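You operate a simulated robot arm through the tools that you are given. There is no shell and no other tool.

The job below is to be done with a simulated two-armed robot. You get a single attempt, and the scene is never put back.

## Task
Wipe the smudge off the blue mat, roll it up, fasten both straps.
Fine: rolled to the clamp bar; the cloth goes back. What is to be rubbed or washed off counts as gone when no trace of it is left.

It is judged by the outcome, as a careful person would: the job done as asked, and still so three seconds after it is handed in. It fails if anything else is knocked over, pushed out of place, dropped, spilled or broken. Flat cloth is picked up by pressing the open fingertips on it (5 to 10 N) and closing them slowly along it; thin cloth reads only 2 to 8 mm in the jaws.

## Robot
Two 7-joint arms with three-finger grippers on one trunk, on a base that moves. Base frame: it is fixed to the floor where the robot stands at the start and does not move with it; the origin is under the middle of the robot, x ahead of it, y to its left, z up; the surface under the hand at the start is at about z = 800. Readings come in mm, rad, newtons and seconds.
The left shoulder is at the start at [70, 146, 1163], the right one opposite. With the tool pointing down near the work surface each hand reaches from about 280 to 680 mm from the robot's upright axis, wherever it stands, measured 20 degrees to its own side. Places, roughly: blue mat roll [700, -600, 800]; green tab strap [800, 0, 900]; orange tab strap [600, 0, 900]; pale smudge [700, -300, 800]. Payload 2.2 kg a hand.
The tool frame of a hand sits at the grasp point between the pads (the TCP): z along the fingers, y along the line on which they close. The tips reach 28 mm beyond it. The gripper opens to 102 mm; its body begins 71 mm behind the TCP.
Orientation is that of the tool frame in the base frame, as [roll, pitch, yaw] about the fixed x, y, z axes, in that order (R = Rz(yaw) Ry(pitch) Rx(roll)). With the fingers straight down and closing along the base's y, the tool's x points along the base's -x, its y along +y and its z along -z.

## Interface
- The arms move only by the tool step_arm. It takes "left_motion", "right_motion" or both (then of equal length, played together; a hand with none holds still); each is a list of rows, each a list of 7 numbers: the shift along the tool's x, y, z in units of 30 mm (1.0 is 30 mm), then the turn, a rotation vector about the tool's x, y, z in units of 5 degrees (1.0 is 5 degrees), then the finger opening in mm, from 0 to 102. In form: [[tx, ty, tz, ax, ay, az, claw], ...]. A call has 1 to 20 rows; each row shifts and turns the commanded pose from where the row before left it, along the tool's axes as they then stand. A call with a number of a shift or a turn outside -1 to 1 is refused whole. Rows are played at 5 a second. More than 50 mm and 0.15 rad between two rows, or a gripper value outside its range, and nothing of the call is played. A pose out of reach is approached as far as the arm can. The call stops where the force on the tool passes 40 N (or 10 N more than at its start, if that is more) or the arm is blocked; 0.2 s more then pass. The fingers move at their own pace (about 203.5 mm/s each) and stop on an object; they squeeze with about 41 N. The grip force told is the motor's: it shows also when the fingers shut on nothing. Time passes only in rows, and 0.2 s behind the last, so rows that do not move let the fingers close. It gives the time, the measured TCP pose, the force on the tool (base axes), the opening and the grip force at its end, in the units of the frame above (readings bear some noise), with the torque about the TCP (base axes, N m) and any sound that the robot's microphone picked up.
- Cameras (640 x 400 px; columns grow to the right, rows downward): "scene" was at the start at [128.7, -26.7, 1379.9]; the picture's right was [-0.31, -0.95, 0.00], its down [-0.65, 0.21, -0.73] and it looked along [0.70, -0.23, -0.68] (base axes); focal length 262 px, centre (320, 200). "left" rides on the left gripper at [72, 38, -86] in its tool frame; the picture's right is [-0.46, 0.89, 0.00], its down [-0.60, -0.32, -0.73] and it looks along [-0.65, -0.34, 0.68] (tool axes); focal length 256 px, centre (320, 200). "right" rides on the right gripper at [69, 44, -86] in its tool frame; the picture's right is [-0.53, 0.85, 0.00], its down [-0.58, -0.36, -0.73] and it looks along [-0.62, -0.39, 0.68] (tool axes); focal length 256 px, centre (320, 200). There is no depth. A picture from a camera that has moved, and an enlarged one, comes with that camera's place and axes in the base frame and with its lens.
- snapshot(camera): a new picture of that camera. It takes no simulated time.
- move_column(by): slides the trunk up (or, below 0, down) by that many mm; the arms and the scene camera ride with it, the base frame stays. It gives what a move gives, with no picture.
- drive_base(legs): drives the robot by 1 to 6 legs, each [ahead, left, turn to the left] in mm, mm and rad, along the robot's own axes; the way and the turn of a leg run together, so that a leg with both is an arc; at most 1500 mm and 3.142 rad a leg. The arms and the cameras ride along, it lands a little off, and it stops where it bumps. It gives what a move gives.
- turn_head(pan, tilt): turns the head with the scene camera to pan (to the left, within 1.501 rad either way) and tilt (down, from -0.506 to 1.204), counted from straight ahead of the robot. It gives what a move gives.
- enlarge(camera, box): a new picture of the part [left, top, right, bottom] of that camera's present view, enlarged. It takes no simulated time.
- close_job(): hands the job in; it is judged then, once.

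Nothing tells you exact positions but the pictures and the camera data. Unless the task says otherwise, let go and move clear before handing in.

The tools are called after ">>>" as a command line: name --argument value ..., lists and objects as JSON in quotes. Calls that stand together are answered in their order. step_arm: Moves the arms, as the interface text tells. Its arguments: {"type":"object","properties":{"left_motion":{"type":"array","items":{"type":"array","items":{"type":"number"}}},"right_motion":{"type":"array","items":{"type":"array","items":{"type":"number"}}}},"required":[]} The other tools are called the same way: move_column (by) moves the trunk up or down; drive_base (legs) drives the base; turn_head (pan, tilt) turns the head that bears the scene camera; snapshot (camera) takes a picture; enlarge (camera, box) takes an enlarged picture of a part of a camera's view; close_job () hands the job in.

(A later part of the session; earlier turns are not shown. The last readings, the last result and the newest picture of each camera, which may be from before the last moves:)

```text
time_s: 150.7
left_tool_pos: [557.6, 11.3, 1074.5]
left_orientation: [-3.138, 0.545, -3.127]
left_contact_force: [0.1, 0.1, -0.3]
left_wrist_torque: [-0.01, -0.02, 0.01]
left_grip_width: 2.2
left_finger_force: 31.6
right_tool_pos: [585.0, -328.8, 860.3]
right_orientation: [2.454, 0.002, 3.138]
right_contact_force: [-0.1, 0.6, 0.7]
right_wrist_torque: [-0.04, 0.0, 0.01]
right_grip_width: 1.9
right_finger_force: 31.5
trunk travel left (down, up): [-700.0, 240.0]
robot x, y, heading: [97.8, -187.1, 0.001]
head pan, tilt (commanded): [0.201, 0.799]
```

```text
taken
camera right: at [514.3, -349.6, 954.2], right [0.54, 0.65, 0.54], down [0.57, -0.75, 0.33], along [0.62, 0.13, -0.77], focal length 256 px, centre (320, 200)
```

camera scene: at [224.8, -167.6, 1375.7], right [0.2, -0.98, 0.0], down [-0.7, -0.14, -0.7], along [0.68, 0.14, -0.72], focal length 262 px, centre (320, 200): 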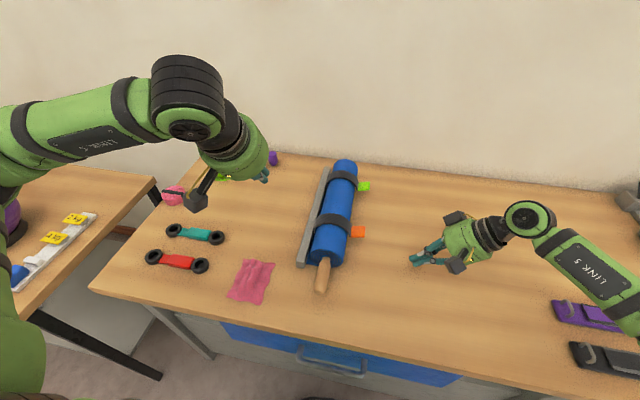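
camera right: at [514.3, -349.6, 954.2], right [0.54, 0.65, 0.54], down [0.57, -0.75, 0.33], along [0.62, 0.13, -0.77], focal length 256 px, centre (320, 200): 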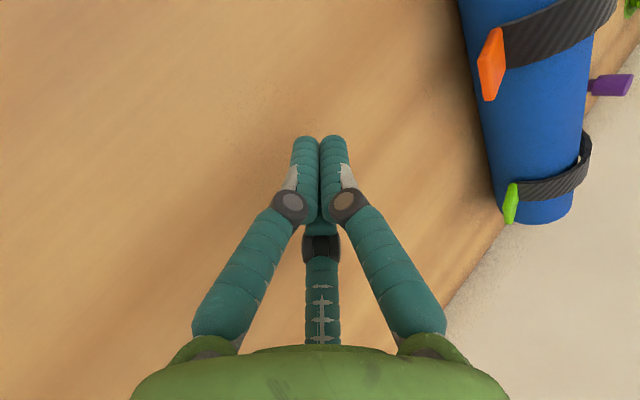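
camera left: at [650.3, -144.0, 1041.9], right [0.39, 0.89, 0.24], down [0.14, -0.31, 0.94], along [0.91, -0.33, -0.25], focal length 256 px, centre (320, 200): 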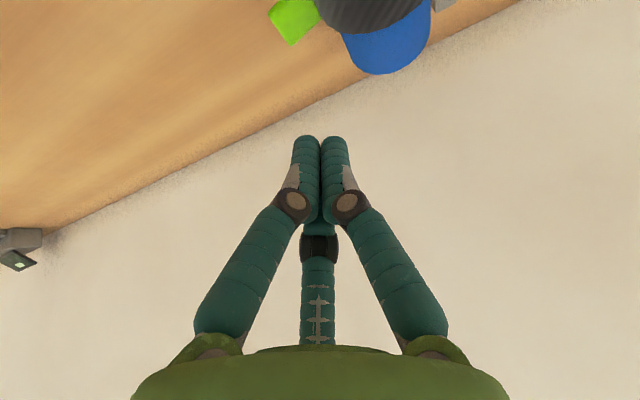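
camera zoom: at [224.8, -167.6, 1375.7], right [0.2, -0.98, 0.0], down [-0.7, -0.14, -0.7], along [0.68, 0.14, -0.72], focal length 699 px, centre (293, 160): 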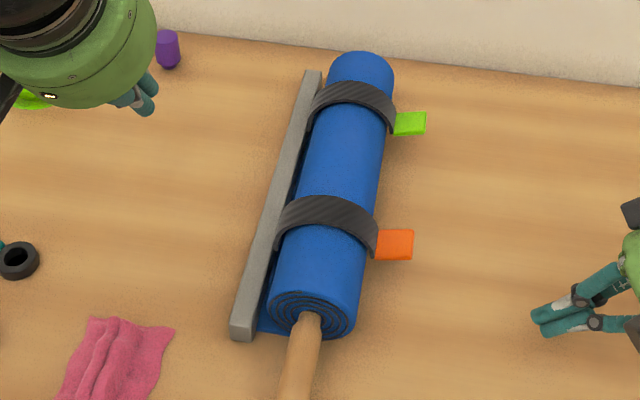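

Both straps sit at the same closed angle with no rebound. I'll raise the right hand clear, back the robot off, wait a bit, and verify everything once more.

>>> step_arm --right_motion '[[0, 0.3, -1, 0, 0, 0, 0], [0, 0.64, -0.77, 0, 0, 0, 0], [0, 0.64, -0.77, 0, 0, 0, 0], [0, 0.64, -0.77, 0, 0, 0, 0], [0, 0.64, -0.77, 0, 0, 0, 0], [0, 0.64, -0.77, 0, 0, 0, 0], [0, 0, 0, 0, 0, 0, 0]]'

>>> drive_base --legs '[[-100, 0, 0]]'

>>> turn_head --pan -0.1 --tilt 0.7

>>> snapshot --camera "scene"

>>> enlarge --camera "scene" --box '[210, 150, 320, 260]'

```text
time_s: 152.3
left_tool_pos: [558.7, 9.7, 1074.6]
left_orientation: [-3.139, 0.544, -3.128]
left_contact_force: [0.6, 0.0, -0.1]
left_wrist_torque: [-0.03, 0.0, 0.01]
left_grip_width: 2.0
left_finger_force: 31.5
right_tool_pos: [584.6, -342.1, 1039.0]
right_orientation: [2.452, 0.0, 3.137]
right_contact_force: [-0.5, -0.2, 0.9]
right_wrist_torque: [0.01, -0.02, 0.01]
right_grip_width: 1.9
right_finger_force: 31.7
trunk travel left (down, up): [-700.0, 240.0]
robot x, y, heading: [97.1, -185.1, -0.004]
head pan, tilt (commanded): [0.201, 0.799]
```

```text
time_s: 153.4
left_tool_pos: [458.4, 10.1, 1074.6]
left_orientation: [-3.14, 0.544, -3.128]
left_contact_force: [0.4, -0.5, 0.0]
left_wrist_torque: [0.01, -0.01, 0.01]
left_grip_width: 2.0
left_finger_force: 31.6
right_tool_pos: [485.4, -340.5, 1038.4]
right_orientation: [2.452, 0.0, 3.139]
right_contact_force: [0.4, 0.1, 0.3]
right_wrist_torque: [-0.01, 0.01, -0.02]
right_grip_width: 2.0
right_finger_force: 31.7
trunk travel left (down, up): [-700.0, 240.0]
robot x, y, heading: [-2.7, -183.6, 0.007]
head pan, tilt (commanded): [0.201, 0.799]
```

```text
time_s: 154.2
left_tool_pos: [457.0, 10.2, 1074.3]
left_orientation: [-3.138, 0.545, -3.125]
left_contact_force: [0.2, -0.4, -0.6]
left_wrist_torque: [-0.02, 0.0, 0.0]
left_grip_width: 2.1
left_finger_force: 31.4
right_tool_pos: [483.9, -341.4, 1039.3]
right_orientation: [2.454, 0.003, 3.138]
right_contact_force: [-0.3, -0.4, 0.3]
right_wrist_torque: [0.03, 0.01, 0.0]
right_grip_width: 2.3
right_finger_force: 31.5
trunk travel left (down, up): [-700.0, 240.0]
robot x, y, heading: [-5.1, -183.0, -0.001]
head pan, tilt (commanded): [-0.099, 0.7]
```

```text
taken
camera scene: at [130.1, -193.2, 1383.9], right [-0.1, -1.0, 0.0], down [-0.64, 0.06, -0.76], along [0.76, -0.07, -0.64], focal length 262 px, centre (320, 200)
```

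scene: 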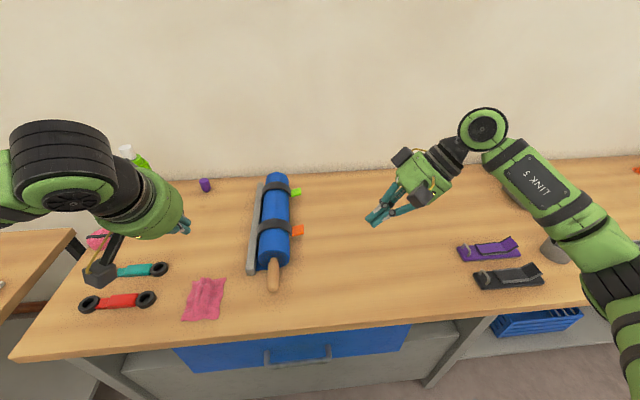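

```text
3.64 times, centred on (265, 205) of scene
camera zoom: at [130.1, -193.2, 1383.9], right [-0.1, -1.0, 0.0], down [-0.64, 0.06, -0.76], along [0.76, -0.07, -0.64], focal length 953 px, centre (520, 182)
```

zoom: 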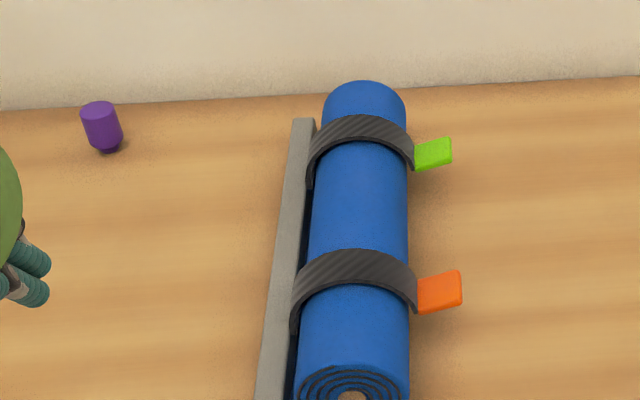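

Everything looks in place. To be sure the straps are really caught and not merely lying there, I'll do a very gentle lift test on the orange tab from below with the right hand; first drive up again and tilt that hand further.

>>> drive_base --legs '[[100, 0, 0]]'

>>> step_arm --right_motion '[[0, 0, 0, -1, 0, 0, 0], [0, 0, 0, -1, 0, 0, 0], [0, 0, 0, -1, 0, 0, 0], [0, 0, 0, -1, 0, 0, 0], [-0.38, -0.79, 0.4, 0, 0, 0, 0], [-0.38, -0.79, 0.4, 0, 0, 0, 0], [-0.38, -0.79, 0.4, 0, 0, 0, 0], [-0.38, -0.79, 0.4, 0, 0, 0, 0]]'

>>> turn_head --pan -0.1 --tilt 0.85

>>> snapshot --camera "scene"

>>> snapshot --camera "right"

```text
time_s: 155.4
left_tool_pos: [555.5, 10.3, 1074.8]
left_orientation: [-3.14, 0.546, -3.127]
left_contact_force: [0.4, 0.9, 0.5]
left_wrist_torque: [-0.01, 0.01, -0.03]
left_grip_width: 2.2
left_finger_force: 31.1
right_tool_pos: [582.1, -342.1, 1040.0]
right_orientation: [2.451, 0.003, 3.135]
right_contact_force: [-0.5, -0.4, -1.2]
right_wrist_torque: [-0.04, 0.02, 0.01]
right_grip_width: 2.0
right_finger_force: 30.6
trunk travel left (down, up): [-700.0, 240.0]
robot x, y, heading: [93.7, -187.9, -0.0]
head pan, tilt (commanded): [-0.099, 0.7]
```

```text
time_s: 157.2
left_tool_pos: [557.2, 10.2, 1072.9]
left_orientation: [-3.139, 0.543, -3.128]
left_contact_force: [0.0, 0.7, 0.4]
left_wrist_torque: [0.0, -0.03, -0.03]
left_grip_width: 2.4
left_finger_force: 30.9
right_tool_pos: [627.8, -347.5, 930.4]
right_orientation: [2.103, 0.001, 3.138]
right_contact_force: [0.2, 0.3, 1.0]
right_wrist_torque: [0.0, 0.03, 0.02]
right_grip_width: 2.0
right_finger_force: 31.4
trunk travel left (down, up): [-700.0, 240.0]
robot x, y, heading: [100.4, -182.1, 0.0]
head pan, tilt (commanded): [-0.099, 0.7]
```

```text
time_s: 157.9
left_tool_pos: [554.9, 10.3, 1074.0]
left_orientation: [-3.138, 0.545, -3.128]
left_contact_force: [0.2, -0.6, -1.0]
left_wrist_torque: [-0.01, -0.01, 0.03]
left_grip_width: 2.2
left_finger_force: 31.7
right_tool_pos: [628.1, -348.4, 931.7]
right_orientation: [2.103, 0.002, 3.138]
right_contact_force: [-0.6, -0.4, -0.1]
right_wrist_torque: [-0.04, -0.03, -0.02]
right_grip_width: 1.7
right_finger_force: 31.0
trunk travel left (down, up): [-700.0, 240.0]
robot x, y, heading: [96.0, -182.1, 0.002]
head pan, tilt (commanded): [-0.099, 0.85]
```

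```text
taken
camera scene: at [222.4, -192.7, 1371.6], right [-0.1, -1.0, 0.0], down [-0.75, 0.07, -0.66], along [0.66, -0.07, -0.75], focal length 262 px, centre (320, 200)
```

scene: 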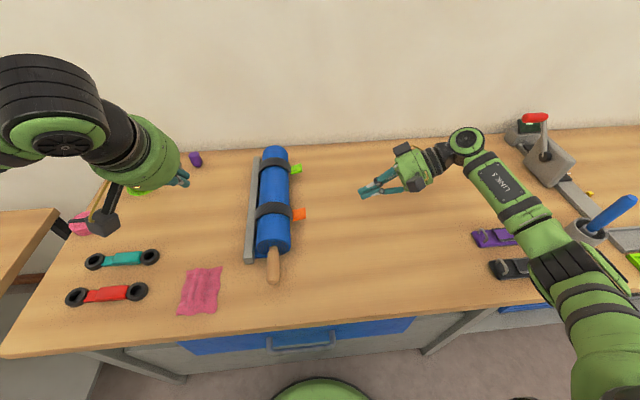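

```text
taken
camera right: at [557.2, -399.4, 1011.7], right [0.54, 0.43, 0.73], down [0.57, -0.82, 0.06], along [0.62, 0.39, -0.68], focal length 256 px, centre (320, 200)
```

right: 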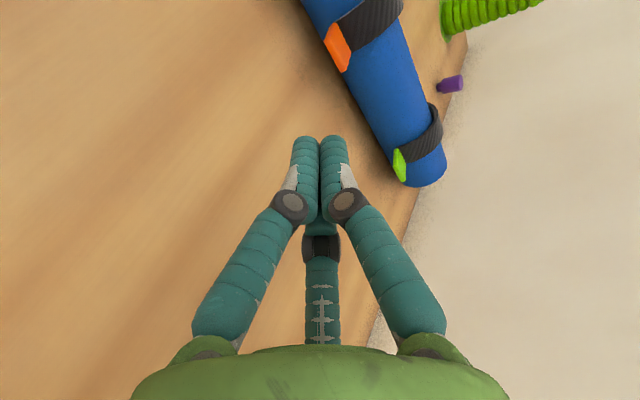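

>>> enlarge --camera "right" --box '[300, 0, 460, 200]'

>>> enlarge --camera "scene" --box '[235, 130, 325, 270]'

```text
2.00 times, centred on (380, 100) of right
camera zoom: at [557.2, -399.4, 1011.7], right [0.54, 0.43, 0.73], down [0.57, -0.82, 0.06], along [0.62, 0.39, -0.68], focal length 512 px, centre (200, 400)
```

zoom: 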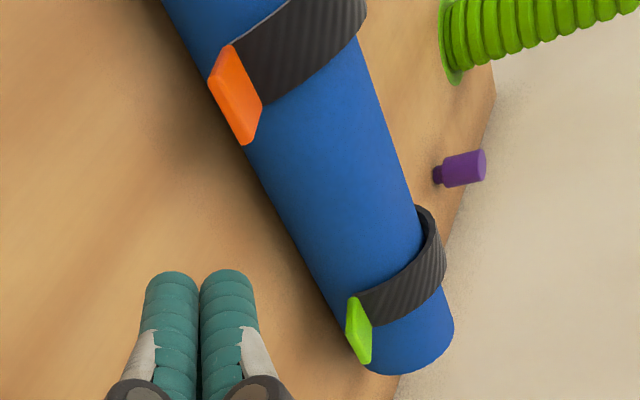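

```text
2.86 times, centred on (280, 200) of scene
camera zoom: at [222.4, -192.7, 1371.6], right [-0.1, -1.0, 0.0], down [-0.75, 0.07, -0.66], along [0.66, -0.07, -0.75], focal length 749 px, centre (434, 200)
```

zoom: 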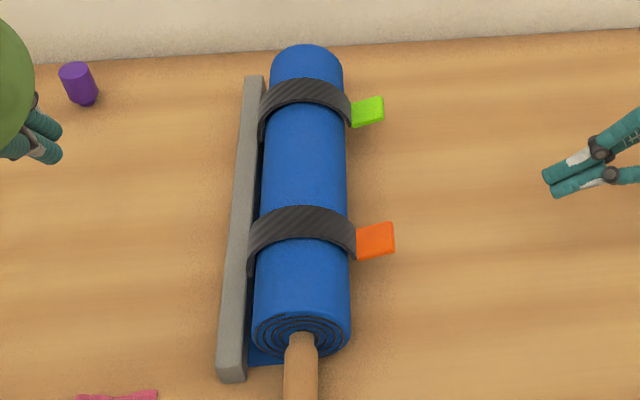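

>>> step_arm --right_motion '[[-0.145, -0.22, 0.73, 0, 0, 0, 0], [-0.145, -0.22, 0.73, 0, 0, 0, 0], [-0.145, -0.22, 0.73, 0, 0, 0, 0], [0, 0, 0.7, 0, 0, 0, 0], [0, 0, 0.7, 0, 0, 0, 0], [0, 0, 0.6, 0, 0, 0, 0]]'

>>> snapshot --camera "right"

>>> enlarge --camera "scene" --box '[235, 130, 385, 270]'

```text
time_s: 159.3
left_tool_pos: [556.9, 11.2, 1073.8]
left_orientation: [-3.138, 0.545, -3.127]
left_contact_force: [0.1, 0.3, -0.2]
left_wrist_torque: [-0.04, -0.04, -0.01]
left_grip_width: 2.2
left_finger_force: 31.0
right_tool_pos: [642.7, -248.6, 850.3]
right_orientation: [2.102, -0.001, 3.136]
right_contact_force: [0.3, -0.4, -0.6]
right_wrist_torque: [0.02, -0.01, 0.01]
right_grip_width: 1.9
right_finger_force: 31.3
trunk travel left (down, up): [-700.0, 240.0]
robot x, y, heading: [95.1, -189.1, 0.0]
head pan, tilt (commanded): [-0.099, 0.85]
```

```text
taken
camera right: at [571.8, -300.3, 930.7], right [0.54, 0.43, 0.73], down [0.57, -0.82, 0.06], along [0.62, 0.39, -0.68], focal length 256 px, centre (320, 200)
```

right: 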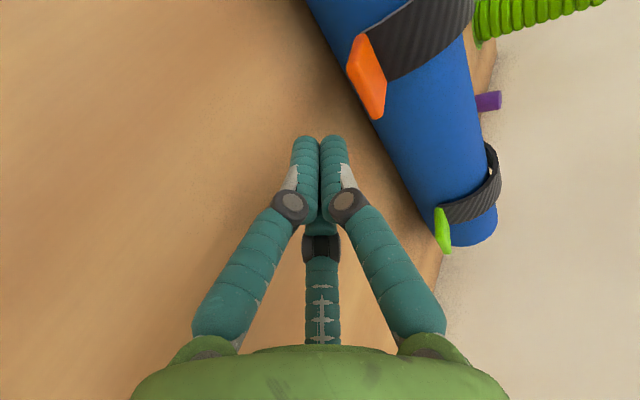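

```text
2.86 times, centred on (310, 200) of scene
camera zoom: at [222.8, -192.2, 1371.6], right [-0.1, -1.0, 0.0], down [-0.75, 0.07, -0.66], along [0.66, -0.07, -0.75], focal length 749 px, centre (349, 200)
```

zoom: 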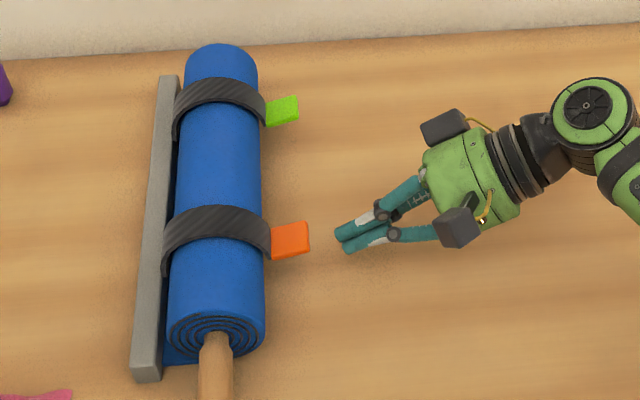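

>>> step_arm --right_motion '[[0, 0, 0.3, 0, 0, 0, 0], [0, 0, 0.3, 0, 0, 0, 0], [0, 0, 0.3, 0, 0, 0, 0]]'

>>> snapshot --camera "right"

>>> enlarge --camera "scene" --box '[270, 180, 370, 260]'

```text
time_s: 160.1
left_tool_pos: [555.7, 10.9, 1074.5]
left_orientation: [-3.137, 0.544, -3.128]
left_contact_force: [-0.6, -0.4, 0.5]
left_wrist_torque: [0.0, 0.0, 0.02]
left_grip_width: 1.9
left_finger_force: 31.5
right_tool_pos: [643.3, -225.6, 836.7]
right_orientation: [2.103, 0.0, 3.137]
right_contact_force: [0.3, -0.4, 0.1]
right_wrist_torque: [0.04, 0.0, -0.03]
right_grip_width: 2.2
right_finger_force: 31.6
trunk travel left (down, up): [-700.0, 240.0]
robot x, y, heading: [92.1, -188.6, 0.001]
head pan, tilt (commanded): [-0.099, 0.85]
```

```text
taken
camera right: at [572.8, -277.2, 918.0], right [0.54, 0.43, 0.73], down [0.57, -0.82, 0.06], along [0.62, 0.39, -0.68], focal length 256 px, centre (320, 200)
```

right: 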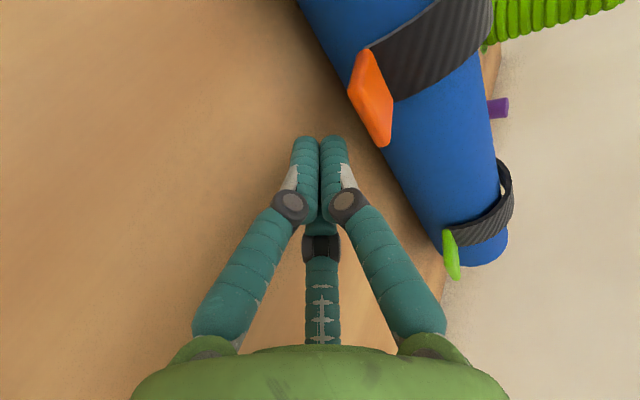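

```text
5.00 times, centred on (320, 220) of scene
camera zoom: at [222.6, -192.4, 1371.6], right [-0.1, -1.0, 0.0], down [-0.75, 0.07, -0.66], along [0.66, -0.07, -0.75], focal length 1311 px, centre (320, 100)
```

zoom: 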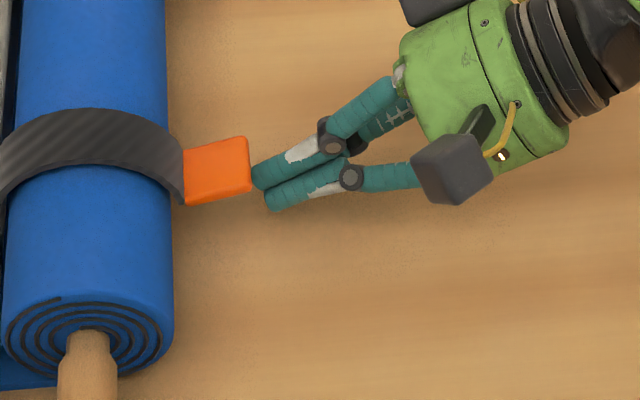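

>>> step_arm --right_motion '[[0, 0.07, 0.115, 0, 0, 0, 0], [0, 0.07, 0.115, 0, 0, 0, 0], [0, 0.1, -0.06, 0, 0, 0, 0], [0, 0.1, -0.06, 0, 0, 0, 0]]'

>>> enlarge --camera "scene" --box '[270, 180, 370, 260]'

```text
time_s: 161.1
left_tool_pos: [557.1, 9.0, 1074.3]
left_orientation: [-3.14, 0.544, -3.129]
left_contact_force: [-0.5, -0.4, 0.7]
left_wrist_torque: [0.01, 0.01, -0.01]
left_grip_width: 2.3
left_finger_force: 31.4
right_tool_pos: [642.7, -218.0, 844.9]
right_orientation: [2.098, -0.001, 3.135]
right_contact_force: [-0.4, -0.3, -0.5]
right_wrist_torque: [0.01, -0.01, 0.0]
right_grip_width: 2.3
right_finger_force: 31.3
trunk travel left (down, up): [-700.0, 240.0]
robot x, y, heading: [92.3, -186.3, -0.001]
head pan, tilt (commanded): [-0.099, 0.85]
```

```text
5.00 times, centred on (320, 220) of scene
camera zoom: at [222.5, -192.6, 1371.6], right [-0.1, -1.0, 0.0], down [-0.75, 0.07, -0.66], along [0.66, -0.07, -0.75], focal length 1311 px, centre (320, 100)
```

zoom: 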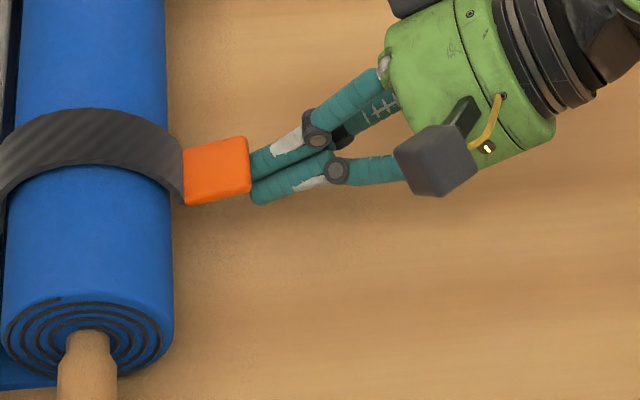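

Fingertips are just under the tab. I'll lift very slowly and watch the force.

>>> step_arm --right_motion '[[0, 0.05, -0.03, 0, 0, 0, 0], [0, 0.05, -0.03, 0, 0, 0, 0], [0, 0, 0, 0, 0, 0, 0]]'

>>> enlarge --camera "scene" --box '[270, 180, 370, 260]'

```text
time_s: 161.9
left_tool_pos: [556.6, 9.9, 1075.1]
left_orientation: [-3.137, 0.545, -3.129]
left_contact_force: [-0.5, -0.4, 0.3]
left_wrist_torque: [0.0, -0.01, 0.01]
left_grip_width: 1.8
left_finger_force: 31.6
right_tool_pos: [642.8, -219.5, 848.7]
right_orientation: [2.103, 0.001, 3.138]
right_contact_force: [-0.2, -0.7, -0.4]
right_wrist_torque: [-0.03, -0.01, 0.01]
right_grip_width: 2.4
right_finger_force: 31.1
trunk travel left (down, up): [-700.0, 240.0]
robot x, y, heading: [94.8, -182.2, -0.003]
head pan, tilt (commanded): [-0.099, 0.85]
```

```text
5.00 times, centred on (320, 220) of scene
camera zoom: at [222.6, -192.7, 1371.6], right [-0.1, -1.0, 0.0], down [-0.75, 0.07, -0.66], along [0.66, -0.07, -0.75], focal length 1311 px, centre (320, 100)
```

zoom: 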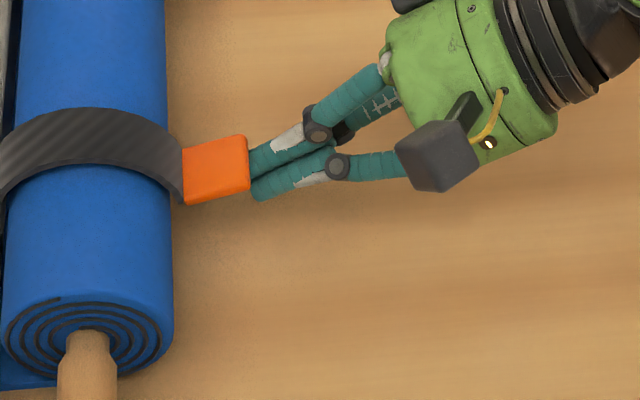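

>>> step_arm --right_motion '[[0, 0.05, -0.03, 0, 0, 0, 0], [0, 0.05, -0.03, 0, 0, 0, 0], [0, 0, 0, 0, 0, 0, 0]]'

>>> enlarge --camera "scene" --box '[270, 180, 370, 260]'

```text
time_s: 162.7
left_tool_pos: [556.6, 10.4, 1074.3]
left_orientation: [-3.139, 0.543, -3.127]
left_contact_force: [0.3, 0.1, -0.5]
left_wrist_torque: [-0.01, 0.0, 0.0]
left_grip_width: 1.9
left_finger_force: 31.2
right_tool_pos: [640.6, -219.3, 851.9]
right_orientation: [2.101, 0.001, 3.137]
right_contact_force: [0.5, 0.1, -0.8]
right_wrist_torque: [-0.04, 0.01, 0.0]
right_grip_width: 2.0
right_finger_force: 31.7
trunk travel left (down, up): [-700.0, 240.0]
robot x, y, heading: [95.7, -181.5, 0.001]
head pan, tilt (commanded): [-0.099, 0.85]
```

```text
5.00 times, centred on (320, 220) of scene
camera zoom: at [222.8, -192.7, 1371.6], right [-0.1, -1.0, 0.0], down [-0.75, 0.07, -0.66], along [0.66, -0.07, -0.75], focal length 1311 px, centre (320, 100)
```

zoom: 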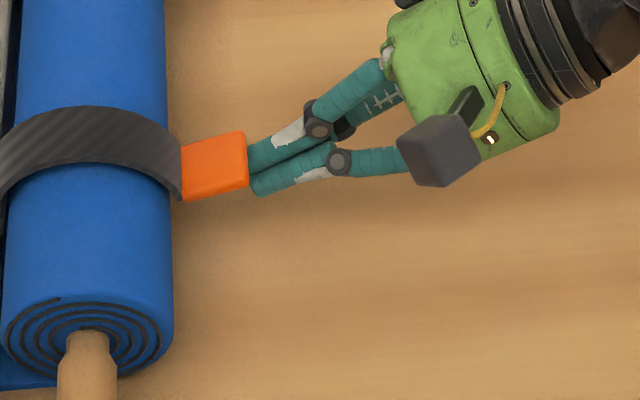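

>>> step_arm --right_motion '[[0, 0.08, -0.05, 0, 0, 0, 0], [0, 0.08, -0.05, 0, 0, 0, 0], [0, 0, 0, 0, 0, 0, 0]]'

>>> enlarge --camera "scene" --box '[270, 180, 370, 260]'

```text
time_s: 163.5
left_tool_pos: [556.1, 10.3, 1074.9]
left_orientation: [-3.139, 0.546, -3.127]
left_contact_force: [0.0, 0.6, -0.3]
left_wrist_torque: [-0.01, 0.02, -0.02]
left_grip_width: 1.9
left_finger_force: 31.4
right_tool_pos: [642.4, -219.6, 858.1]
right_orientation: [2.101, 0.001, 3.138]
right_contact_force: [-0.5, 1.1, -0.8]
right_wrist_torque: [0.03, 0.0, 0.03]
right_grip_width: 1.9
right_finger_force: 31.8
trunk travel left (down, up): [-700.0, 240.0]
robot x, y, heading: [94.2, -182.7, 0.004]
head pan, tilt (commanded): [-0.099, 0.85]
```

```text
5.00 times, centred on (320, 220) of scene
camera zoom: at [222.8, -192.7, 1371.6], right [-0.1, -1.0, 0.0], down [-0.75, 0.07, -0.66], along [0.66, -0.07, -0.75], focal length 1311 px, centre (320, 100)
```

zoom: 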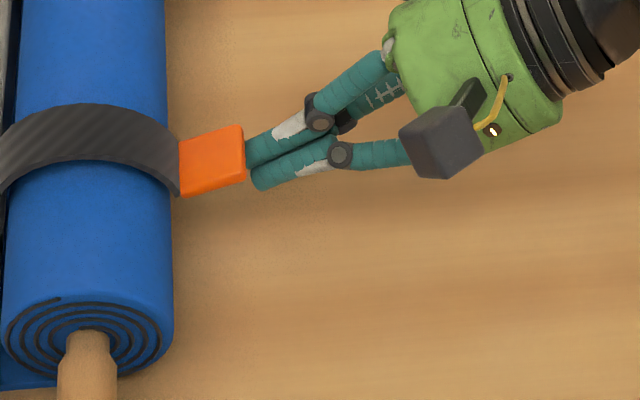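

The tab lifts freely without force, so the strap is only lying there and not yet fastened. I'll look closely at how the strap meets the roll before pressing it properly.

>>> enlarge --camera "right" --box '[320, 0, 520, 150]'

>>> enlarge --camera "scene" --box '[240, 180, 310, 270]'

```text
2.67 times, centred on (420, 75) of right
camera zoom: at [571.7, -271.2, 938.3], right [0.54, 0.43, 0.73], down [0.57, -0.82, 0.06], along [0.62, 0.39, -0.68], focal length 683 px, centre (53, 533)
```

zoom: 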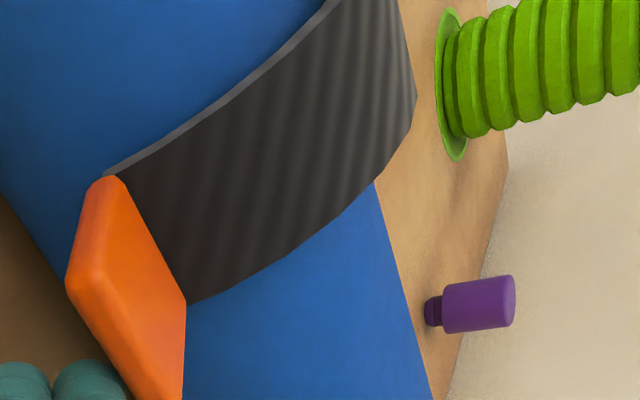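

```text
4.44 times, centred on (275, 225) of scene
camera zoom: at [222.8, -192.7, 1371.6], right [-0.1, -1.0, 0.0], down [-0.75, 0.07, -0.66], along [0.66, -0.07, -0.75], focal length 1165 px, centre (520, 89)
```

zoom: 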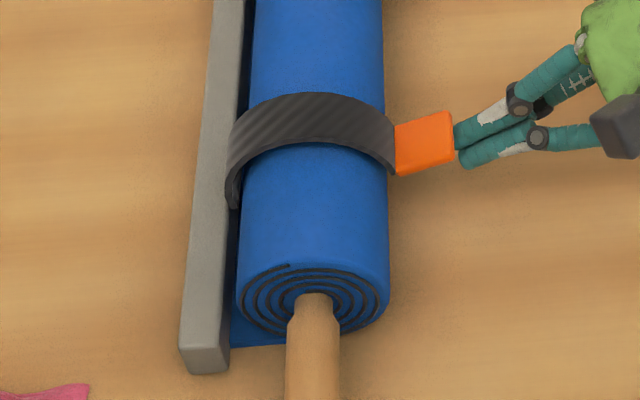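

I'll retract the right hand and press the orange tab again with the left hand, this time holding the pressure for a couple of seconds.

>>> step_arm --right_motion '[[0, -0.5, -0.86, 0, 0, 0, 0], [0, -0.5, -0.86, 0, 0, 0, 0], [0, -0.5, -0.86, 0, 0, 0, 0]]'

>>> step_arm --left_motion '[[0, -0.5, 0, 0, 1, 0, 0], [0, -0.5, 0, 0, 1, 0, 0], [0, -0.5, 0, 0, 1, 0, 0], [0, -0.5, 0, 0, 1, 0, 0], [0, -0.5, 0, 0, 1, 0, 0], [0, -0.5, 0, 0, 1, 0, 0], [-0.9, -1, 0, 0, 0, 0, 0], [-0.9, -1, 0.5, 0, 0, 0, 0], [-0.7, -1, 1, 0, 0, 0, 0]]'

>>> snapshot --camera "scene"

>>> snapshot --camera "left"

```text
time_s: 164.3
left_tool_pos: [557.2, 9.8, 1074.7]
left_orientation: [-3.14, 0.547, -3.129]
left_contact_force: [-0.3, -0.3, 0.2]
left_wrist_torque: [-0.01, -0.02, 0.04]
left_grip_width: 1.9
left_finger_force: 31.7
right_tool_pos: [643.2, -310.7, 858.0]
right_orientation: [2.101, -0.002, 3.138]
right_contact_force: [-0.4, -0.6, 0.1]
right_wrist_torque: [0.01, 0.02, 0.02]
right_grip_width: 2.3
right_finger_force: 31.4
trunk travel left (down, up): [-700.0, 240.0]
robot x, y, heading: [94.0, -184.0, -0.001]
head pan, tilt (commanded): [-0.099, 0.85]
```

```text
time_s: 166.3
left_tool_pos: [636.2, -171.3, 1031.0]
left_orientation: [3.141, 0.021, -3.129]
left_contact_force: [1.0, 0.0, 0.2]
left_wrist_torque: [0.0, 0.02, 0.03]
left_grip_width: 1.9
left_finger_force: 31.2
right_tool_pos: [643.5, -310.8, 857.3]
right_orientation: [2.102, 0.0, 3.136]
right_contact_force: [0.2, 0.7, -0.7]
right_wrist_torque: [0.01, -0.01, 0.0]
right_grip_width: 2.0
right_finger_force: 31.0
trunk travel left (down, up): [-700.0, 240.0]
robot x, y, heading: [97.0, -188.1, -0.002]
head pan, tilt (commanded): [-0.099, 0.85]
```

```text
taken
camera scene: at [223.8, -194.5, 1371.5], right [-0.1, -1.0, 0.0], down [-0.75, 0.08, -0.66], along [0.66, -0.06, -0.75], focal length 262 px, centre (320, 200)
```

scene: 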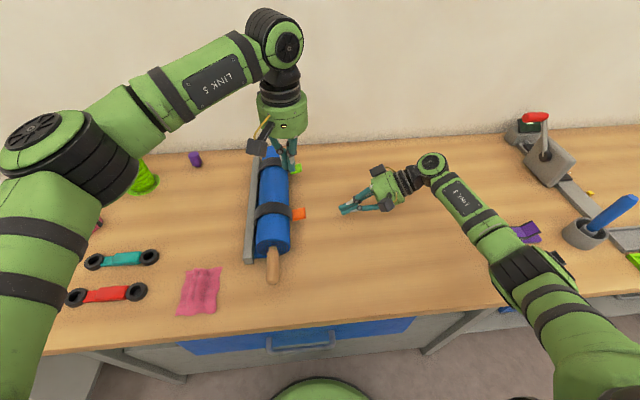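

```text
taken
camera left: at [562.0, -135.3, 1116.9], right [0.45, 0.89, 0.01], down [0.59, -0.31, 0.74], along [0.67, -0.33, -0.67], focal length 256 px, centre (320, 200)
```

left: 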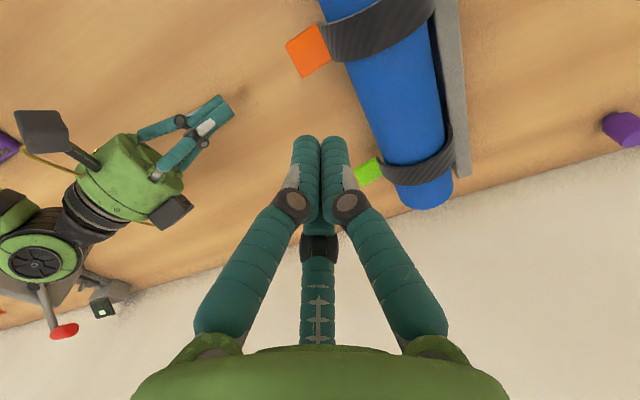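

>>> step_arm --left_motion '[[0, -0.3, 1, 0, 0, 0, 0], [0, 0, 1, 0, 0, 0, 0], [0, 0, 1, 0, 0, 0, 0], [0, 0, 0.9, 0, 0, 0, 0], [0, 0, 0.3, 0, 0, 0, 0]]'

>>> snapshot --camera "left"

```text
time_s: 167.5
left_tool_pos: [637.5, -177.3, 907.3]
left_orientation: [-3.139, 0.022, -3.129]
left_contact_force: [-0.9, 0.0, 0.2]
left_wrist_torque: [0.05, 0.01, -0.01]
left_grip_width: 2.3
left_finger_force: 31.1
right_tool_pos: [643.1, -308.7, 857.9]
right_orientation: [2.102, 0.0, 3.135]
right_contact_force: [-0.6, 0.3, 0.1]
right_wrist_torque: [0.04, 0.0, -0.01]
right_grip_width: 1.9
right_finger_force: 32.1
trunk travel left (down, up): [-700.0, 240.0]
robot x, y, heading: [93.8, -185.5, -0.001]
head pan, tilt (commanded): [-0.099, 0.85]
```

```text
taken
camera left: at [562.8, -141.2, 992.5], right [0.45, 0.89, 0.01], down [0.59, -0.31, 0.75], along [0.67, -0.33, -0.67], focal length 256 px, centre (320, 200)
```

left: 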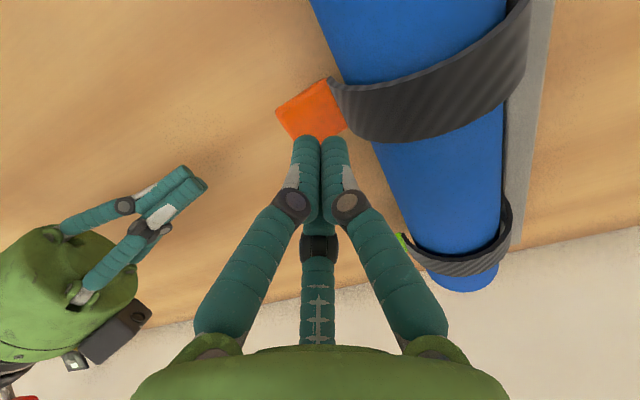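

>>> step_arm --left_motion '[[0, 0, 0.3, 0, 0, 0, 0], [0, 0, 0.3, 0, 0, 0, 0], [0, 0, 0.15, 0, 0, 0, 0]]'

```text
time_s: 168.3
left_tool_pos: [638.0, -179.1, 883.3]
left_orientation: [-3.14, 0.022, -3.129]
left_contact_force: [0.5, -0.1, 2.4]
left_wrist_torque: [-0.01, -0.02, 0.04]
left_grip_width: 2.1
left_finger_force: 31.6
right_tool_pos: [642.7, -308.7, 858.4]
right_orientation: [2.104, 0.0, 3.137]
right_contact_force: [0.1, -1.0, 0.1]
right_wrist_torque: [-0.02, 0.02, 0.0]
right_grip_width: 2.0
right_finger_force: 31.3
trunk travel left (down, up): [-700.0, 240.0]
robot x, y, heading: [94.0, -184.8, 0.001]
head pan, tilt (commanded): [-0.099, 0.85]
```

>>> step_arm --left_motion '[[0, 0, 0.1, 0, 0, 0, 0], [0, 0, 0.05, 0, 0, 0, 0], [0, 0, 0, 0, 0, 0, 0], [0, 0, 0, 0, 0, 0, 0], [0, 0, 0, 0, 0, 0, 0], [0, 0, 0, 0, 0, 0, 0], [0, 0, 0, 0, 0, 0, 0], [0, 0, 0, 0, 0, 0, 0], [0, 0, 0, 0, 0, 0, 0], [0, 0, 0, 0, 0, 0, 0], [0, 0, 0, 0, 0, 0, 0], [0, 0, 0, 0, 0, 0, 0]]'

>>> enlarge --camera "left" --box '[220, 20, 540, 220]'

```text
time_s: 170.9
left_tool_pos: [637.4, -178.8, 882.4]
left_orientation: [-3.138, 0.029, -3.128]
left_contact_force: [2.4, 2.7, 24.3]
left_wrist_torque: [-0.16, 0.06, -0.01]
left_grip_width: 1.8
left_finger_force: 31.0
right_tool_pos: [641.2, -309.4, 860.8]
right_orientation: [2.102, 0.004, 3.134]
right_contact_force: [0.1, -0.2, -0.1]
right_wrist_torque: [-0.02, 0.0, 0.0]
right_grip_width: 2.3
right_finger_force: 30.7
trunk travel left (down, up): [-700.0, 240.0]
robot x, y, heading: [96.8, -187.0, 0.0]
head pan, tilt (commanded): [-0.099, 0.85]
```

```text
2.00 times, centred on (380, 120) of left
camera zoom: at [562.5, -142.5, 967.2], right [0.45, 0.89, 0.01], down [0.59, -0.31, 0.75], along [0.67, -0.33, -0.66], focal length 512 px, centre (200, 360)
```

zoom: 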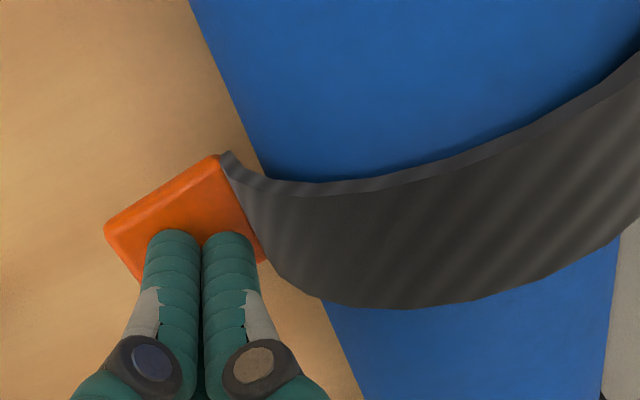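

Held 24 N for two seconds. I'll also press the strap onto the roll on its crown before testing again.

>>> step_arm --left_motion '[[0, 0, -0.5, 0, 0, 0, 0], [0, 0, -1, 0, 0, 0, 0], [0, 0.7, -0.5, 0, 0, 0, 0], [0, 0.7, 0, 0, 0, 0, 0], [0, 0.5, 0, 0, 0, 0, 0], [0, 0, 0.5, 0, 0, 0, 0], [0, 0, 0.3, 0, 0, 0, 0]]'

>>> enlarge --camera "scene" --box '[235, 150, 335, 270]'

>>> snapshot --camera "right"

```text
time_s: 172.5
left_tool_pos: [638.0, -121.4, 914.4]
left_orientation: [-3.139, 0.023, -3.13]
left_contact_force: [0.0, -0.1, 1.0]
left_wrist_torque: [0.0, 0.01, 0.0]
left_grip_width: 1.9
left_finger_force: 31.3
right_tool_pos: [643.0, -308.9, 857.9]
right_orientation: [2.103, 0.001, 3.134]
right_contact_force: [0.1, 0.6, -1.3]
right_wrist_torque: [0.01, -0.01, -0.01]
right_grip_width: 2.3
right_finger_force: 31.7
trunk travel left (down, up): [-700.0, 240.0]
robot x, y, heading: [95.1, -183.0, 0.0]
head pan, tilt (commanded): [-0.099, 0.85]
```

```text
3.33 times, centred on (285, 210) of scene
camera zoom: at [222.4, -192.6, 1371.6], right [-0.1, -1.0, 0.0], down [-0.75, 0.07, -0.66], along [0.66, -0.07, -0.75], focal length 874 px, centre (437, 167)
```

zoom: 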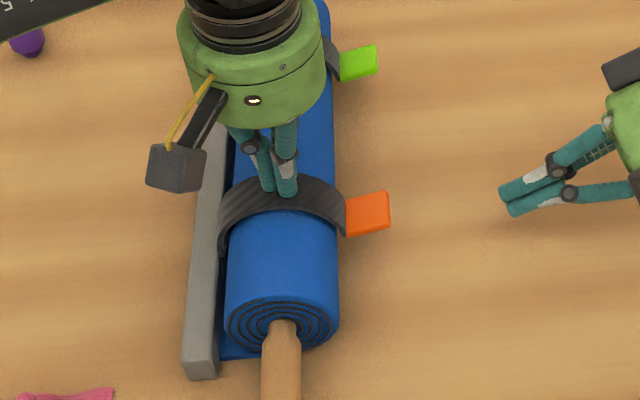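

```text
taken
camera right: at [572.3, -360.7, 938.1], right [0.54, 0.43, 0.73], down [0.57, -0.82, 0.06], along [0.62, 0.39, -0.68], focal length 256 px, centre (320, 200)
```

right: 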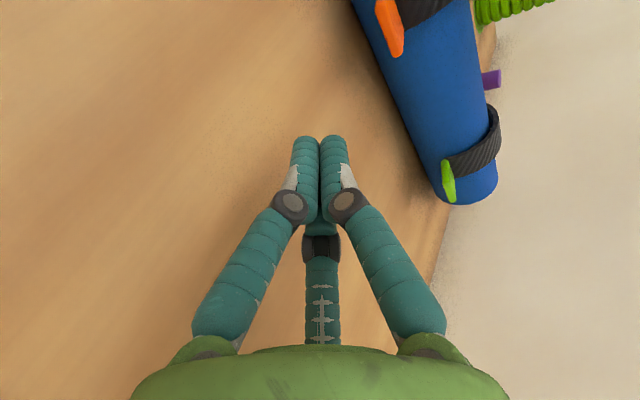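

>>> step_arm --left_motion '[[0, 0, 0.07, 0, 0, 0, 0], [0, 0, 0.07, 0, 0, 0, 0], [0, 0, 0, 0, 0, 0, 0]]'

```text
time_s: 173.3
left_tool_pos: [637.3, -122.7, 914.2]
left_orientation: [-3.136, 0.031, -3.128]
left_contact_force: [5.4, 1.0, 26.0]
left_wrist_torque: [0.11, 0.13, -0.17]
left_grip_width: 6.1
left_finger_force: 31.4
right_tool_pos: [640.8, -309.5, 858.9]
right_orientation: [2.103, 0.003, 3.136]
right_contact_force: [0.2, -0.2, 0.6]
right_wrist_torque: [0.0, -0.01, -0.01]
right_grip_width: 2.1
right_finger_force: 31.2
trunk travel left (down, up): [-700.0, 240.0]
robot x, y, heading: [97.1, -182.6, 0.006]
head pan, tilt (commanded): [-0.099, 0.85]
```

>>> step_arm --left_motion '[[0, 0, 0, 0, 0, 0, 0], [0, 0, 0, 0, 0, 0, 0], [0, 0, 0, 0, 0, 0, 0], [0, 0, 0, 0, 0, 0, 0], [0, 0, 0, 0, 0, 0, 0], [0, 0, -0.3, 0, 0, 0, 0], [0, 0, -1, 0, 0, 0, 0], [0, 0, -1, 0, 0, 0, 0], [0, 0.5, -1, 0, 0, 0, 0]]'

>>> step_arm --right_motion '[[0, 0.1, 1, 0, 0, 0, 0], [0, 0.1, 1, 0, 0, 0, 0], [0, 0.1, 0.6, 0, 0, 0, 0]]'

>>> enlarge --camera "scene" --box '[270, 180, 370, 260]'

>>> snapshot --camera "right"

```text
time_s: 175.3
left_tool_pos: [634.7, -104.1, 1009.1]
left_orientation: [3.141, 0.02, -3.13]
left_contact_force: [-0.5, -0.1, -0.4]
left_wrist_torque: [0.0, -0.02, 0.0]
left_grip_width: 2.3
left_finger_force: 31.1
right_tool_pos: [641.4, -308.4, 858.2]
right_orientation: [2.102, 0.003, 3.136]
right_contact_force: [-0.5, -0.1, -0.4]
right_wrist_torque: [-0.02, 0.01, 0.01]
right_grip_width: 2.0
right_finger_force: 31.1
trunk travel left (down, up): [-700.0, 240.0]
robot x, y, heading: [97.0, -182.2, -0.001]
head pan, tilt (commanded): [-0.099, 0.85]
```

```text
time_s: 176.1
left_tool_pos: [635.6, -105.1, 1010.0]
left_orientation: [-3.14, 0.022, -3.129]
left_contact_force: [0.5, -0.2, 0.9]
left_wrist_torque: [0.02, 0.02, -0.01]
left_grip_width: 2.1
left_finger_force: 31.8
right_tool_pos: [642.3, -235.8, 826.1]
right_orientation: [2.101, -0.001, 3.137]
right_contact_force: [-0.2, 0.4, -0.7]
right_wrist_torque: [0.03, 0.01, 0.0]
right_grip_width: 2.0
right_finger_force: 31.4
trunk travel left (down, up): [-700.0, 240.0]
robot x, y, heading: [96.6, -180.8, -0.002]
head pan, tilt (commanded): [-0.099, 0.85]
```

```text
5.00 times, centred on (320, 220) of scene
camera zoom: at [222.7, -192.6, 1371.6], right [-0.1, -1.0, 0.0], down [-0.75, 0.07, -0.66], along [0.66, -0.07, -0.75], focal length 1311 px, centre (320, 100)
```

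zoom: 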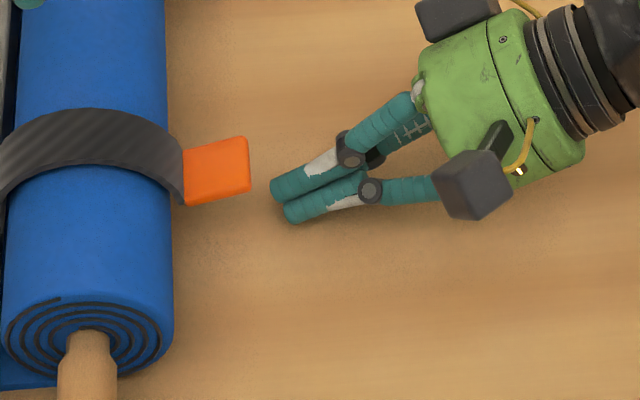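

```text
taken
camera right: at [571.9, -287.0, 906.8], right [0.54, 0.43, 0.73], down [0.57, -0.82, 0.06], along [0.62, 0.39, -0.68], focal length 256 px, centre (320, 200)
```

right: 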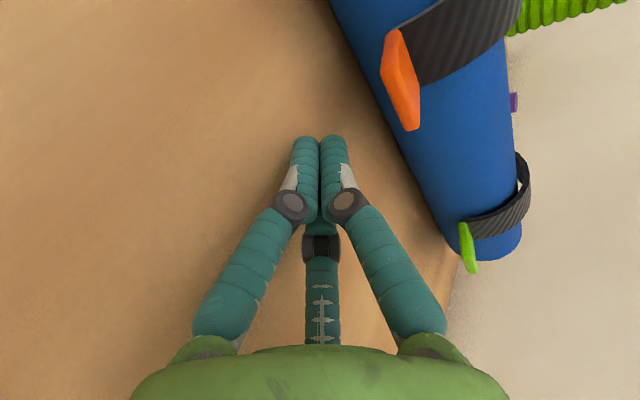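

>>> step_arm --right_motion '[[0, 0.113, 0.19, 0, 0, 0, 0], [0, 0.113, 0.19, 0, 0, 0, 0], [0, 0.113, 0.19, 0, 0, 0, 0], [0, 0.2, -0.12, 0, 0, 0, 0], [0, 0.2, -0.12, 0, 0, 0, 0], [0, 0.1, -0.06, 0, 0, 0, 0]]'

>>> enlarge --camera "scene" --box '[270, 180, 370, 260]'

```text
time_s: 177.5
left_tool_pos: [635.7, -105.7, 1010.4]
left_orientation: [-3.139, 0.02, -3.129]
left_contact_force: [0.6, -0.4, -0.4]
left_wrist_torque: [0.01, -0.01, 0.01]
left_grip_width: 1.8
left_finger_force: 31.9
right_tool_pos: [641.1, -216.3, 843.9]
right_orientation: [2.105, -0.001, 3.135]
right_contact_force: [-0.6, -0.4, -0.5]
right_wrist_torque: [0.0, 0.01, 0.0]
right_grip_width: 1.9
right_finger_force: 31.1
trunk travel left (down, up): [-700.0, 240.0]
robot x, y, heading: [95.1, -184.9, 0.002]
head pan, tilt (commanded): [-0.099, 0.85]
```

```text
5.00 times, centred on (320, 220) of scene
camera zoom: at [222.6, -192.6, 1371.6], right [-0.1, -1.0, 0.0], down [-0.75, 0.07, -0.66], along [0.66, -0.07, -0.75], focal length 1311 px, centre (320, 100)
```

zoom: 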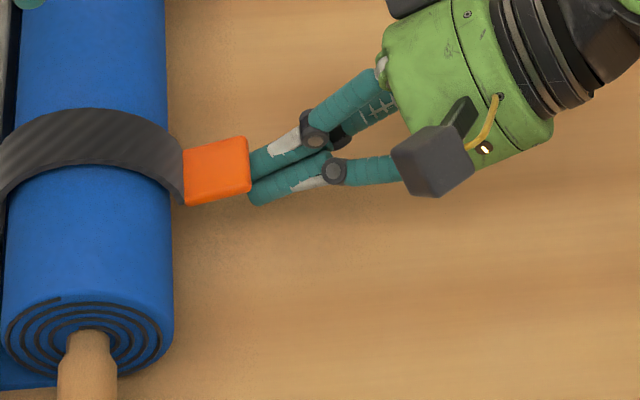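

Now lift slowly again by a few millimetres.

>>> step_arm --right_motion '[[0, 0.08, -0.05, 0, 0, 0, 0], [0, 0.08, -0.05, 0, 0, 0, 0], [0, 0.08, -0.05, 0, 0, 0, 0], [0, 0, 0, 0, 0, 0, 0]]'

>>> enlarge --camera "scene" --box '[270, 180, 370, 260]'

```text
time_s: 178.5
left_tool_pos: [634.8, -104.8, 1010.0]
left_orientation: [-3.141, 0.021, -3.129]
left_contact_force: [-0.5, -0.3, -0.4]
left_wrist_torque: [0.01, -0.01, 0.02]
left_grip_width: 2.2
left_finger_force: 30.9
right_tool_pos: [642.4, -216.7, 853.3]
right_orientation: [2.102, -0.002, 3.139]
right_contact_force: [-0.7, 0.3, -2.3]
right_wrist_torque: [0.02, 0.02, 0.0]
right_grip_width: 2.2
right_finger_force: 31.3
trunk travel left (down, up): [-700.0, 240.0]
robot x, y, heading: [96.2, -183.7, 0.002]
head pan, tilt (commanded): [-0.099, 0.85]
```

```text
5.00 times, centred on (320, 220) of scene
camera zoom: at [222.7, -192.7, 1371.6], right [-0.1, -1.0, 0.0], down [-0.75, 0.07, -0.66], along [0.66, -0.07, -0.75], focal length 1311 px, centre (320, 100)
```

zoom: 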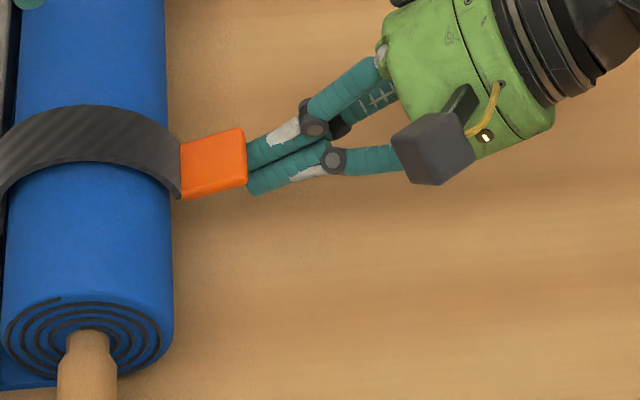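

Still free. A strap like this should catch when its end is pressed against the roll from the outside, so I'll press with the right hand just above the tab, straight inward onto the roll.

>>> step_arm --right_motion '[[0, -0.34, -0.575, 0, 0, 0, 0], [0, -0.34, -0.575, 0, 0, 0, 0], [0, 0.86, -0.5, 0, 0, 0, 0], [0, 0.5, -0.29, 0, 0, 0, 0], [0, 0.3, 0.5, 0, 0, 0, 0], [0, 0.2, 0.36, 0, 0, 0, 0]]'

>>> snapshot --camera "right"

>>> enlarge --camera "scene" --box '[270, 180, 370, 260]'

```text
time_s: 179.9
left_tool_pos: [635.8, -105.9, 1009.2]
left_orientation: [-3.14, 0.021, -3.129]
left_contact_force: [0.0, 0.3, 0.1]
left_wrist_torque: [0.05, -0.02, -0.01]
left_grip_width: 2.3
left_finger_force: 31.4
right_tool_pos: [643.1, -225.6, 898.4]
right_orientation: [2.103, 0.002, 3.139]
right_contact_force: [0.3, -0.1, 0.1]
right_wrist_torque: [-0.02, -0.03, -0.02]
right_grip_width: 2.2
right_finger_force: 31.3
trunk travel left (down, up): [-700.0, 240.0]
robot x, y, heading: [95.2, -184.9, -0.006]
head pan, tilt (commanded): [-0.099, 0.85]
```

```text
taken
camera right: at [572.8, -277.4, 979.2], right [0.54, 0.43, 0.73], down [0.57, -0.82, 0.06], along [0.62, 0.39, -0.68], focal length 256 px, centre (320, 200)
```

right: 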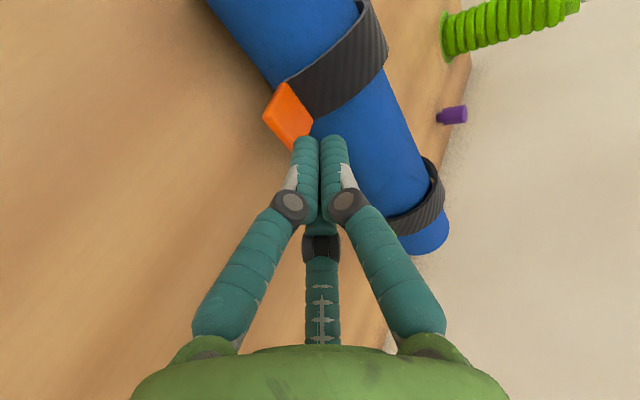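

```text
5.00 times, centred on (320, 220) of scene
camera zoom: at [222.5, -192.3, 1371.6], right [-0.1, -1.0, 0.0], down [-0.75, 0.07, -0.66], along [0.66, -0.07, -0.75], focal length 1311 px, centre (320, 100)
```

zoom: 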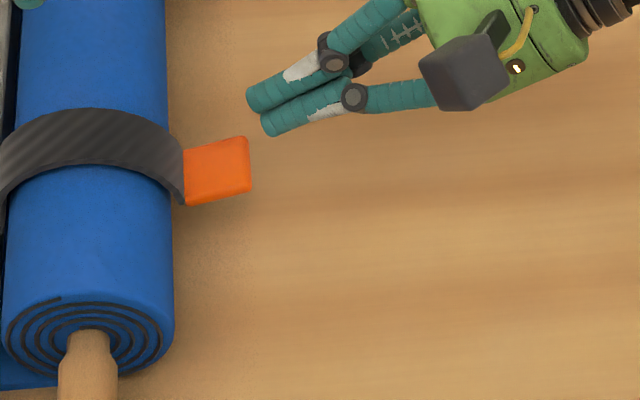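

Interesting: the tab dropped back to its fully closed position by itself after the lift. I'll press the strap's end inward against the roll now.

>>> step_arm --right_motion '[[0, 0, 0.5, 0, 0, 0, 0], [0, 0, 0.5, 0, 0, 0, 0], [0, 0, 0.3, 0, 0, 0, 0], [0, 0, 0.1, 0, 0, 0, 0]]'

>>> enlarge --camera "scene" --box '[270, 180, 370, 260]'

```text
time_s: 180.9
left_tool_pos: [635.7, -106.1, 1011.6]
left_orientation: [-3.14, 0.02, -3.127]
left_contact_force: [-0.7, -0.5, -0.5]
left_wrist_torque: [0.0, 0.01, 0.0]
left_grip_width: 2.3
left_finger_force: 31.6
right_tool_pos: [642.6, -190.9, 879.7]
right_orientation: [2.104, -0.001, 3.136]
right_contact_force: [0.2, 0.4, 0.5]
right_wrist_torque: [0.02, -0.04, 0.01]
right_grip_width: 2.2
right_finger_force: 31.3
trunk travel left (down, up): [-700.0, 240.0]
robot x, y, heading: [92.1, -183.9, 0.002]
head pan, tilt (commanded): [-0.099, 0.85]
```

```text
5.00 times, centred on (320, 220) of scene
camera zoom: at [222.6, -192.5, 1371.6], right [-0.1, -1.0, 0.0], down [-0.75, 0.07, -0.66], along [0.66, -0.07, -0.75], focal length 1311 px, centre (320, 100)
```

zoom: 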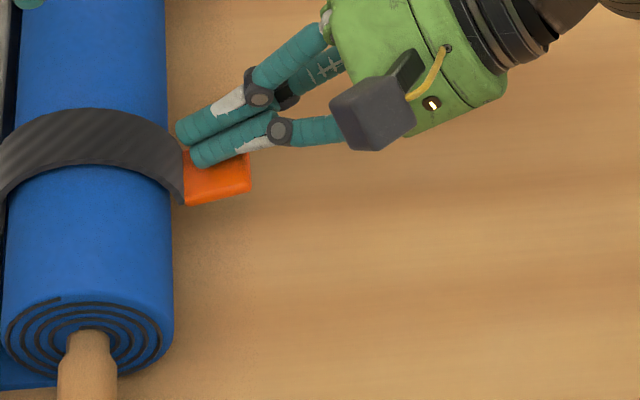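

>>> step_arm --right_motion '[[0, 0, 0.1, 0, 0, 0, 0], [0, 0, 0.1, 0, 0, 0, 0], [0, 0, 0.1, 0, 0, 0, 0]]'

```text
time_s: 181.7
left_tool_pos: [634.2, -105.2, 1011.0]
left_orientation: [-3.139, 0.023, -3.13]
left_contact_force: [0.1, -0.6, 0.7]
left_wrist_torque: [0.01, 0.02, 0.02]
left_grip_width: 2.1
left_finger_force: 31.2
right_tool_pos: [641.8, -181.9, 874.5]
right_orientation: [2.102, 0.001, 3.136]
right_contact_force: [-0.1, -2.4, 2.1]
right_wrist_torque: [0.03, 0.0, 0.0]
right_grip_width: 1.9
right_finger_force: 31.1
trunk travel left (down, up): [-700.0, 240.0]
robot x, y, heading: [96.2, -186.2, -0.001]
head pan, tilt (commanded): [-0.099, 0.85]
```

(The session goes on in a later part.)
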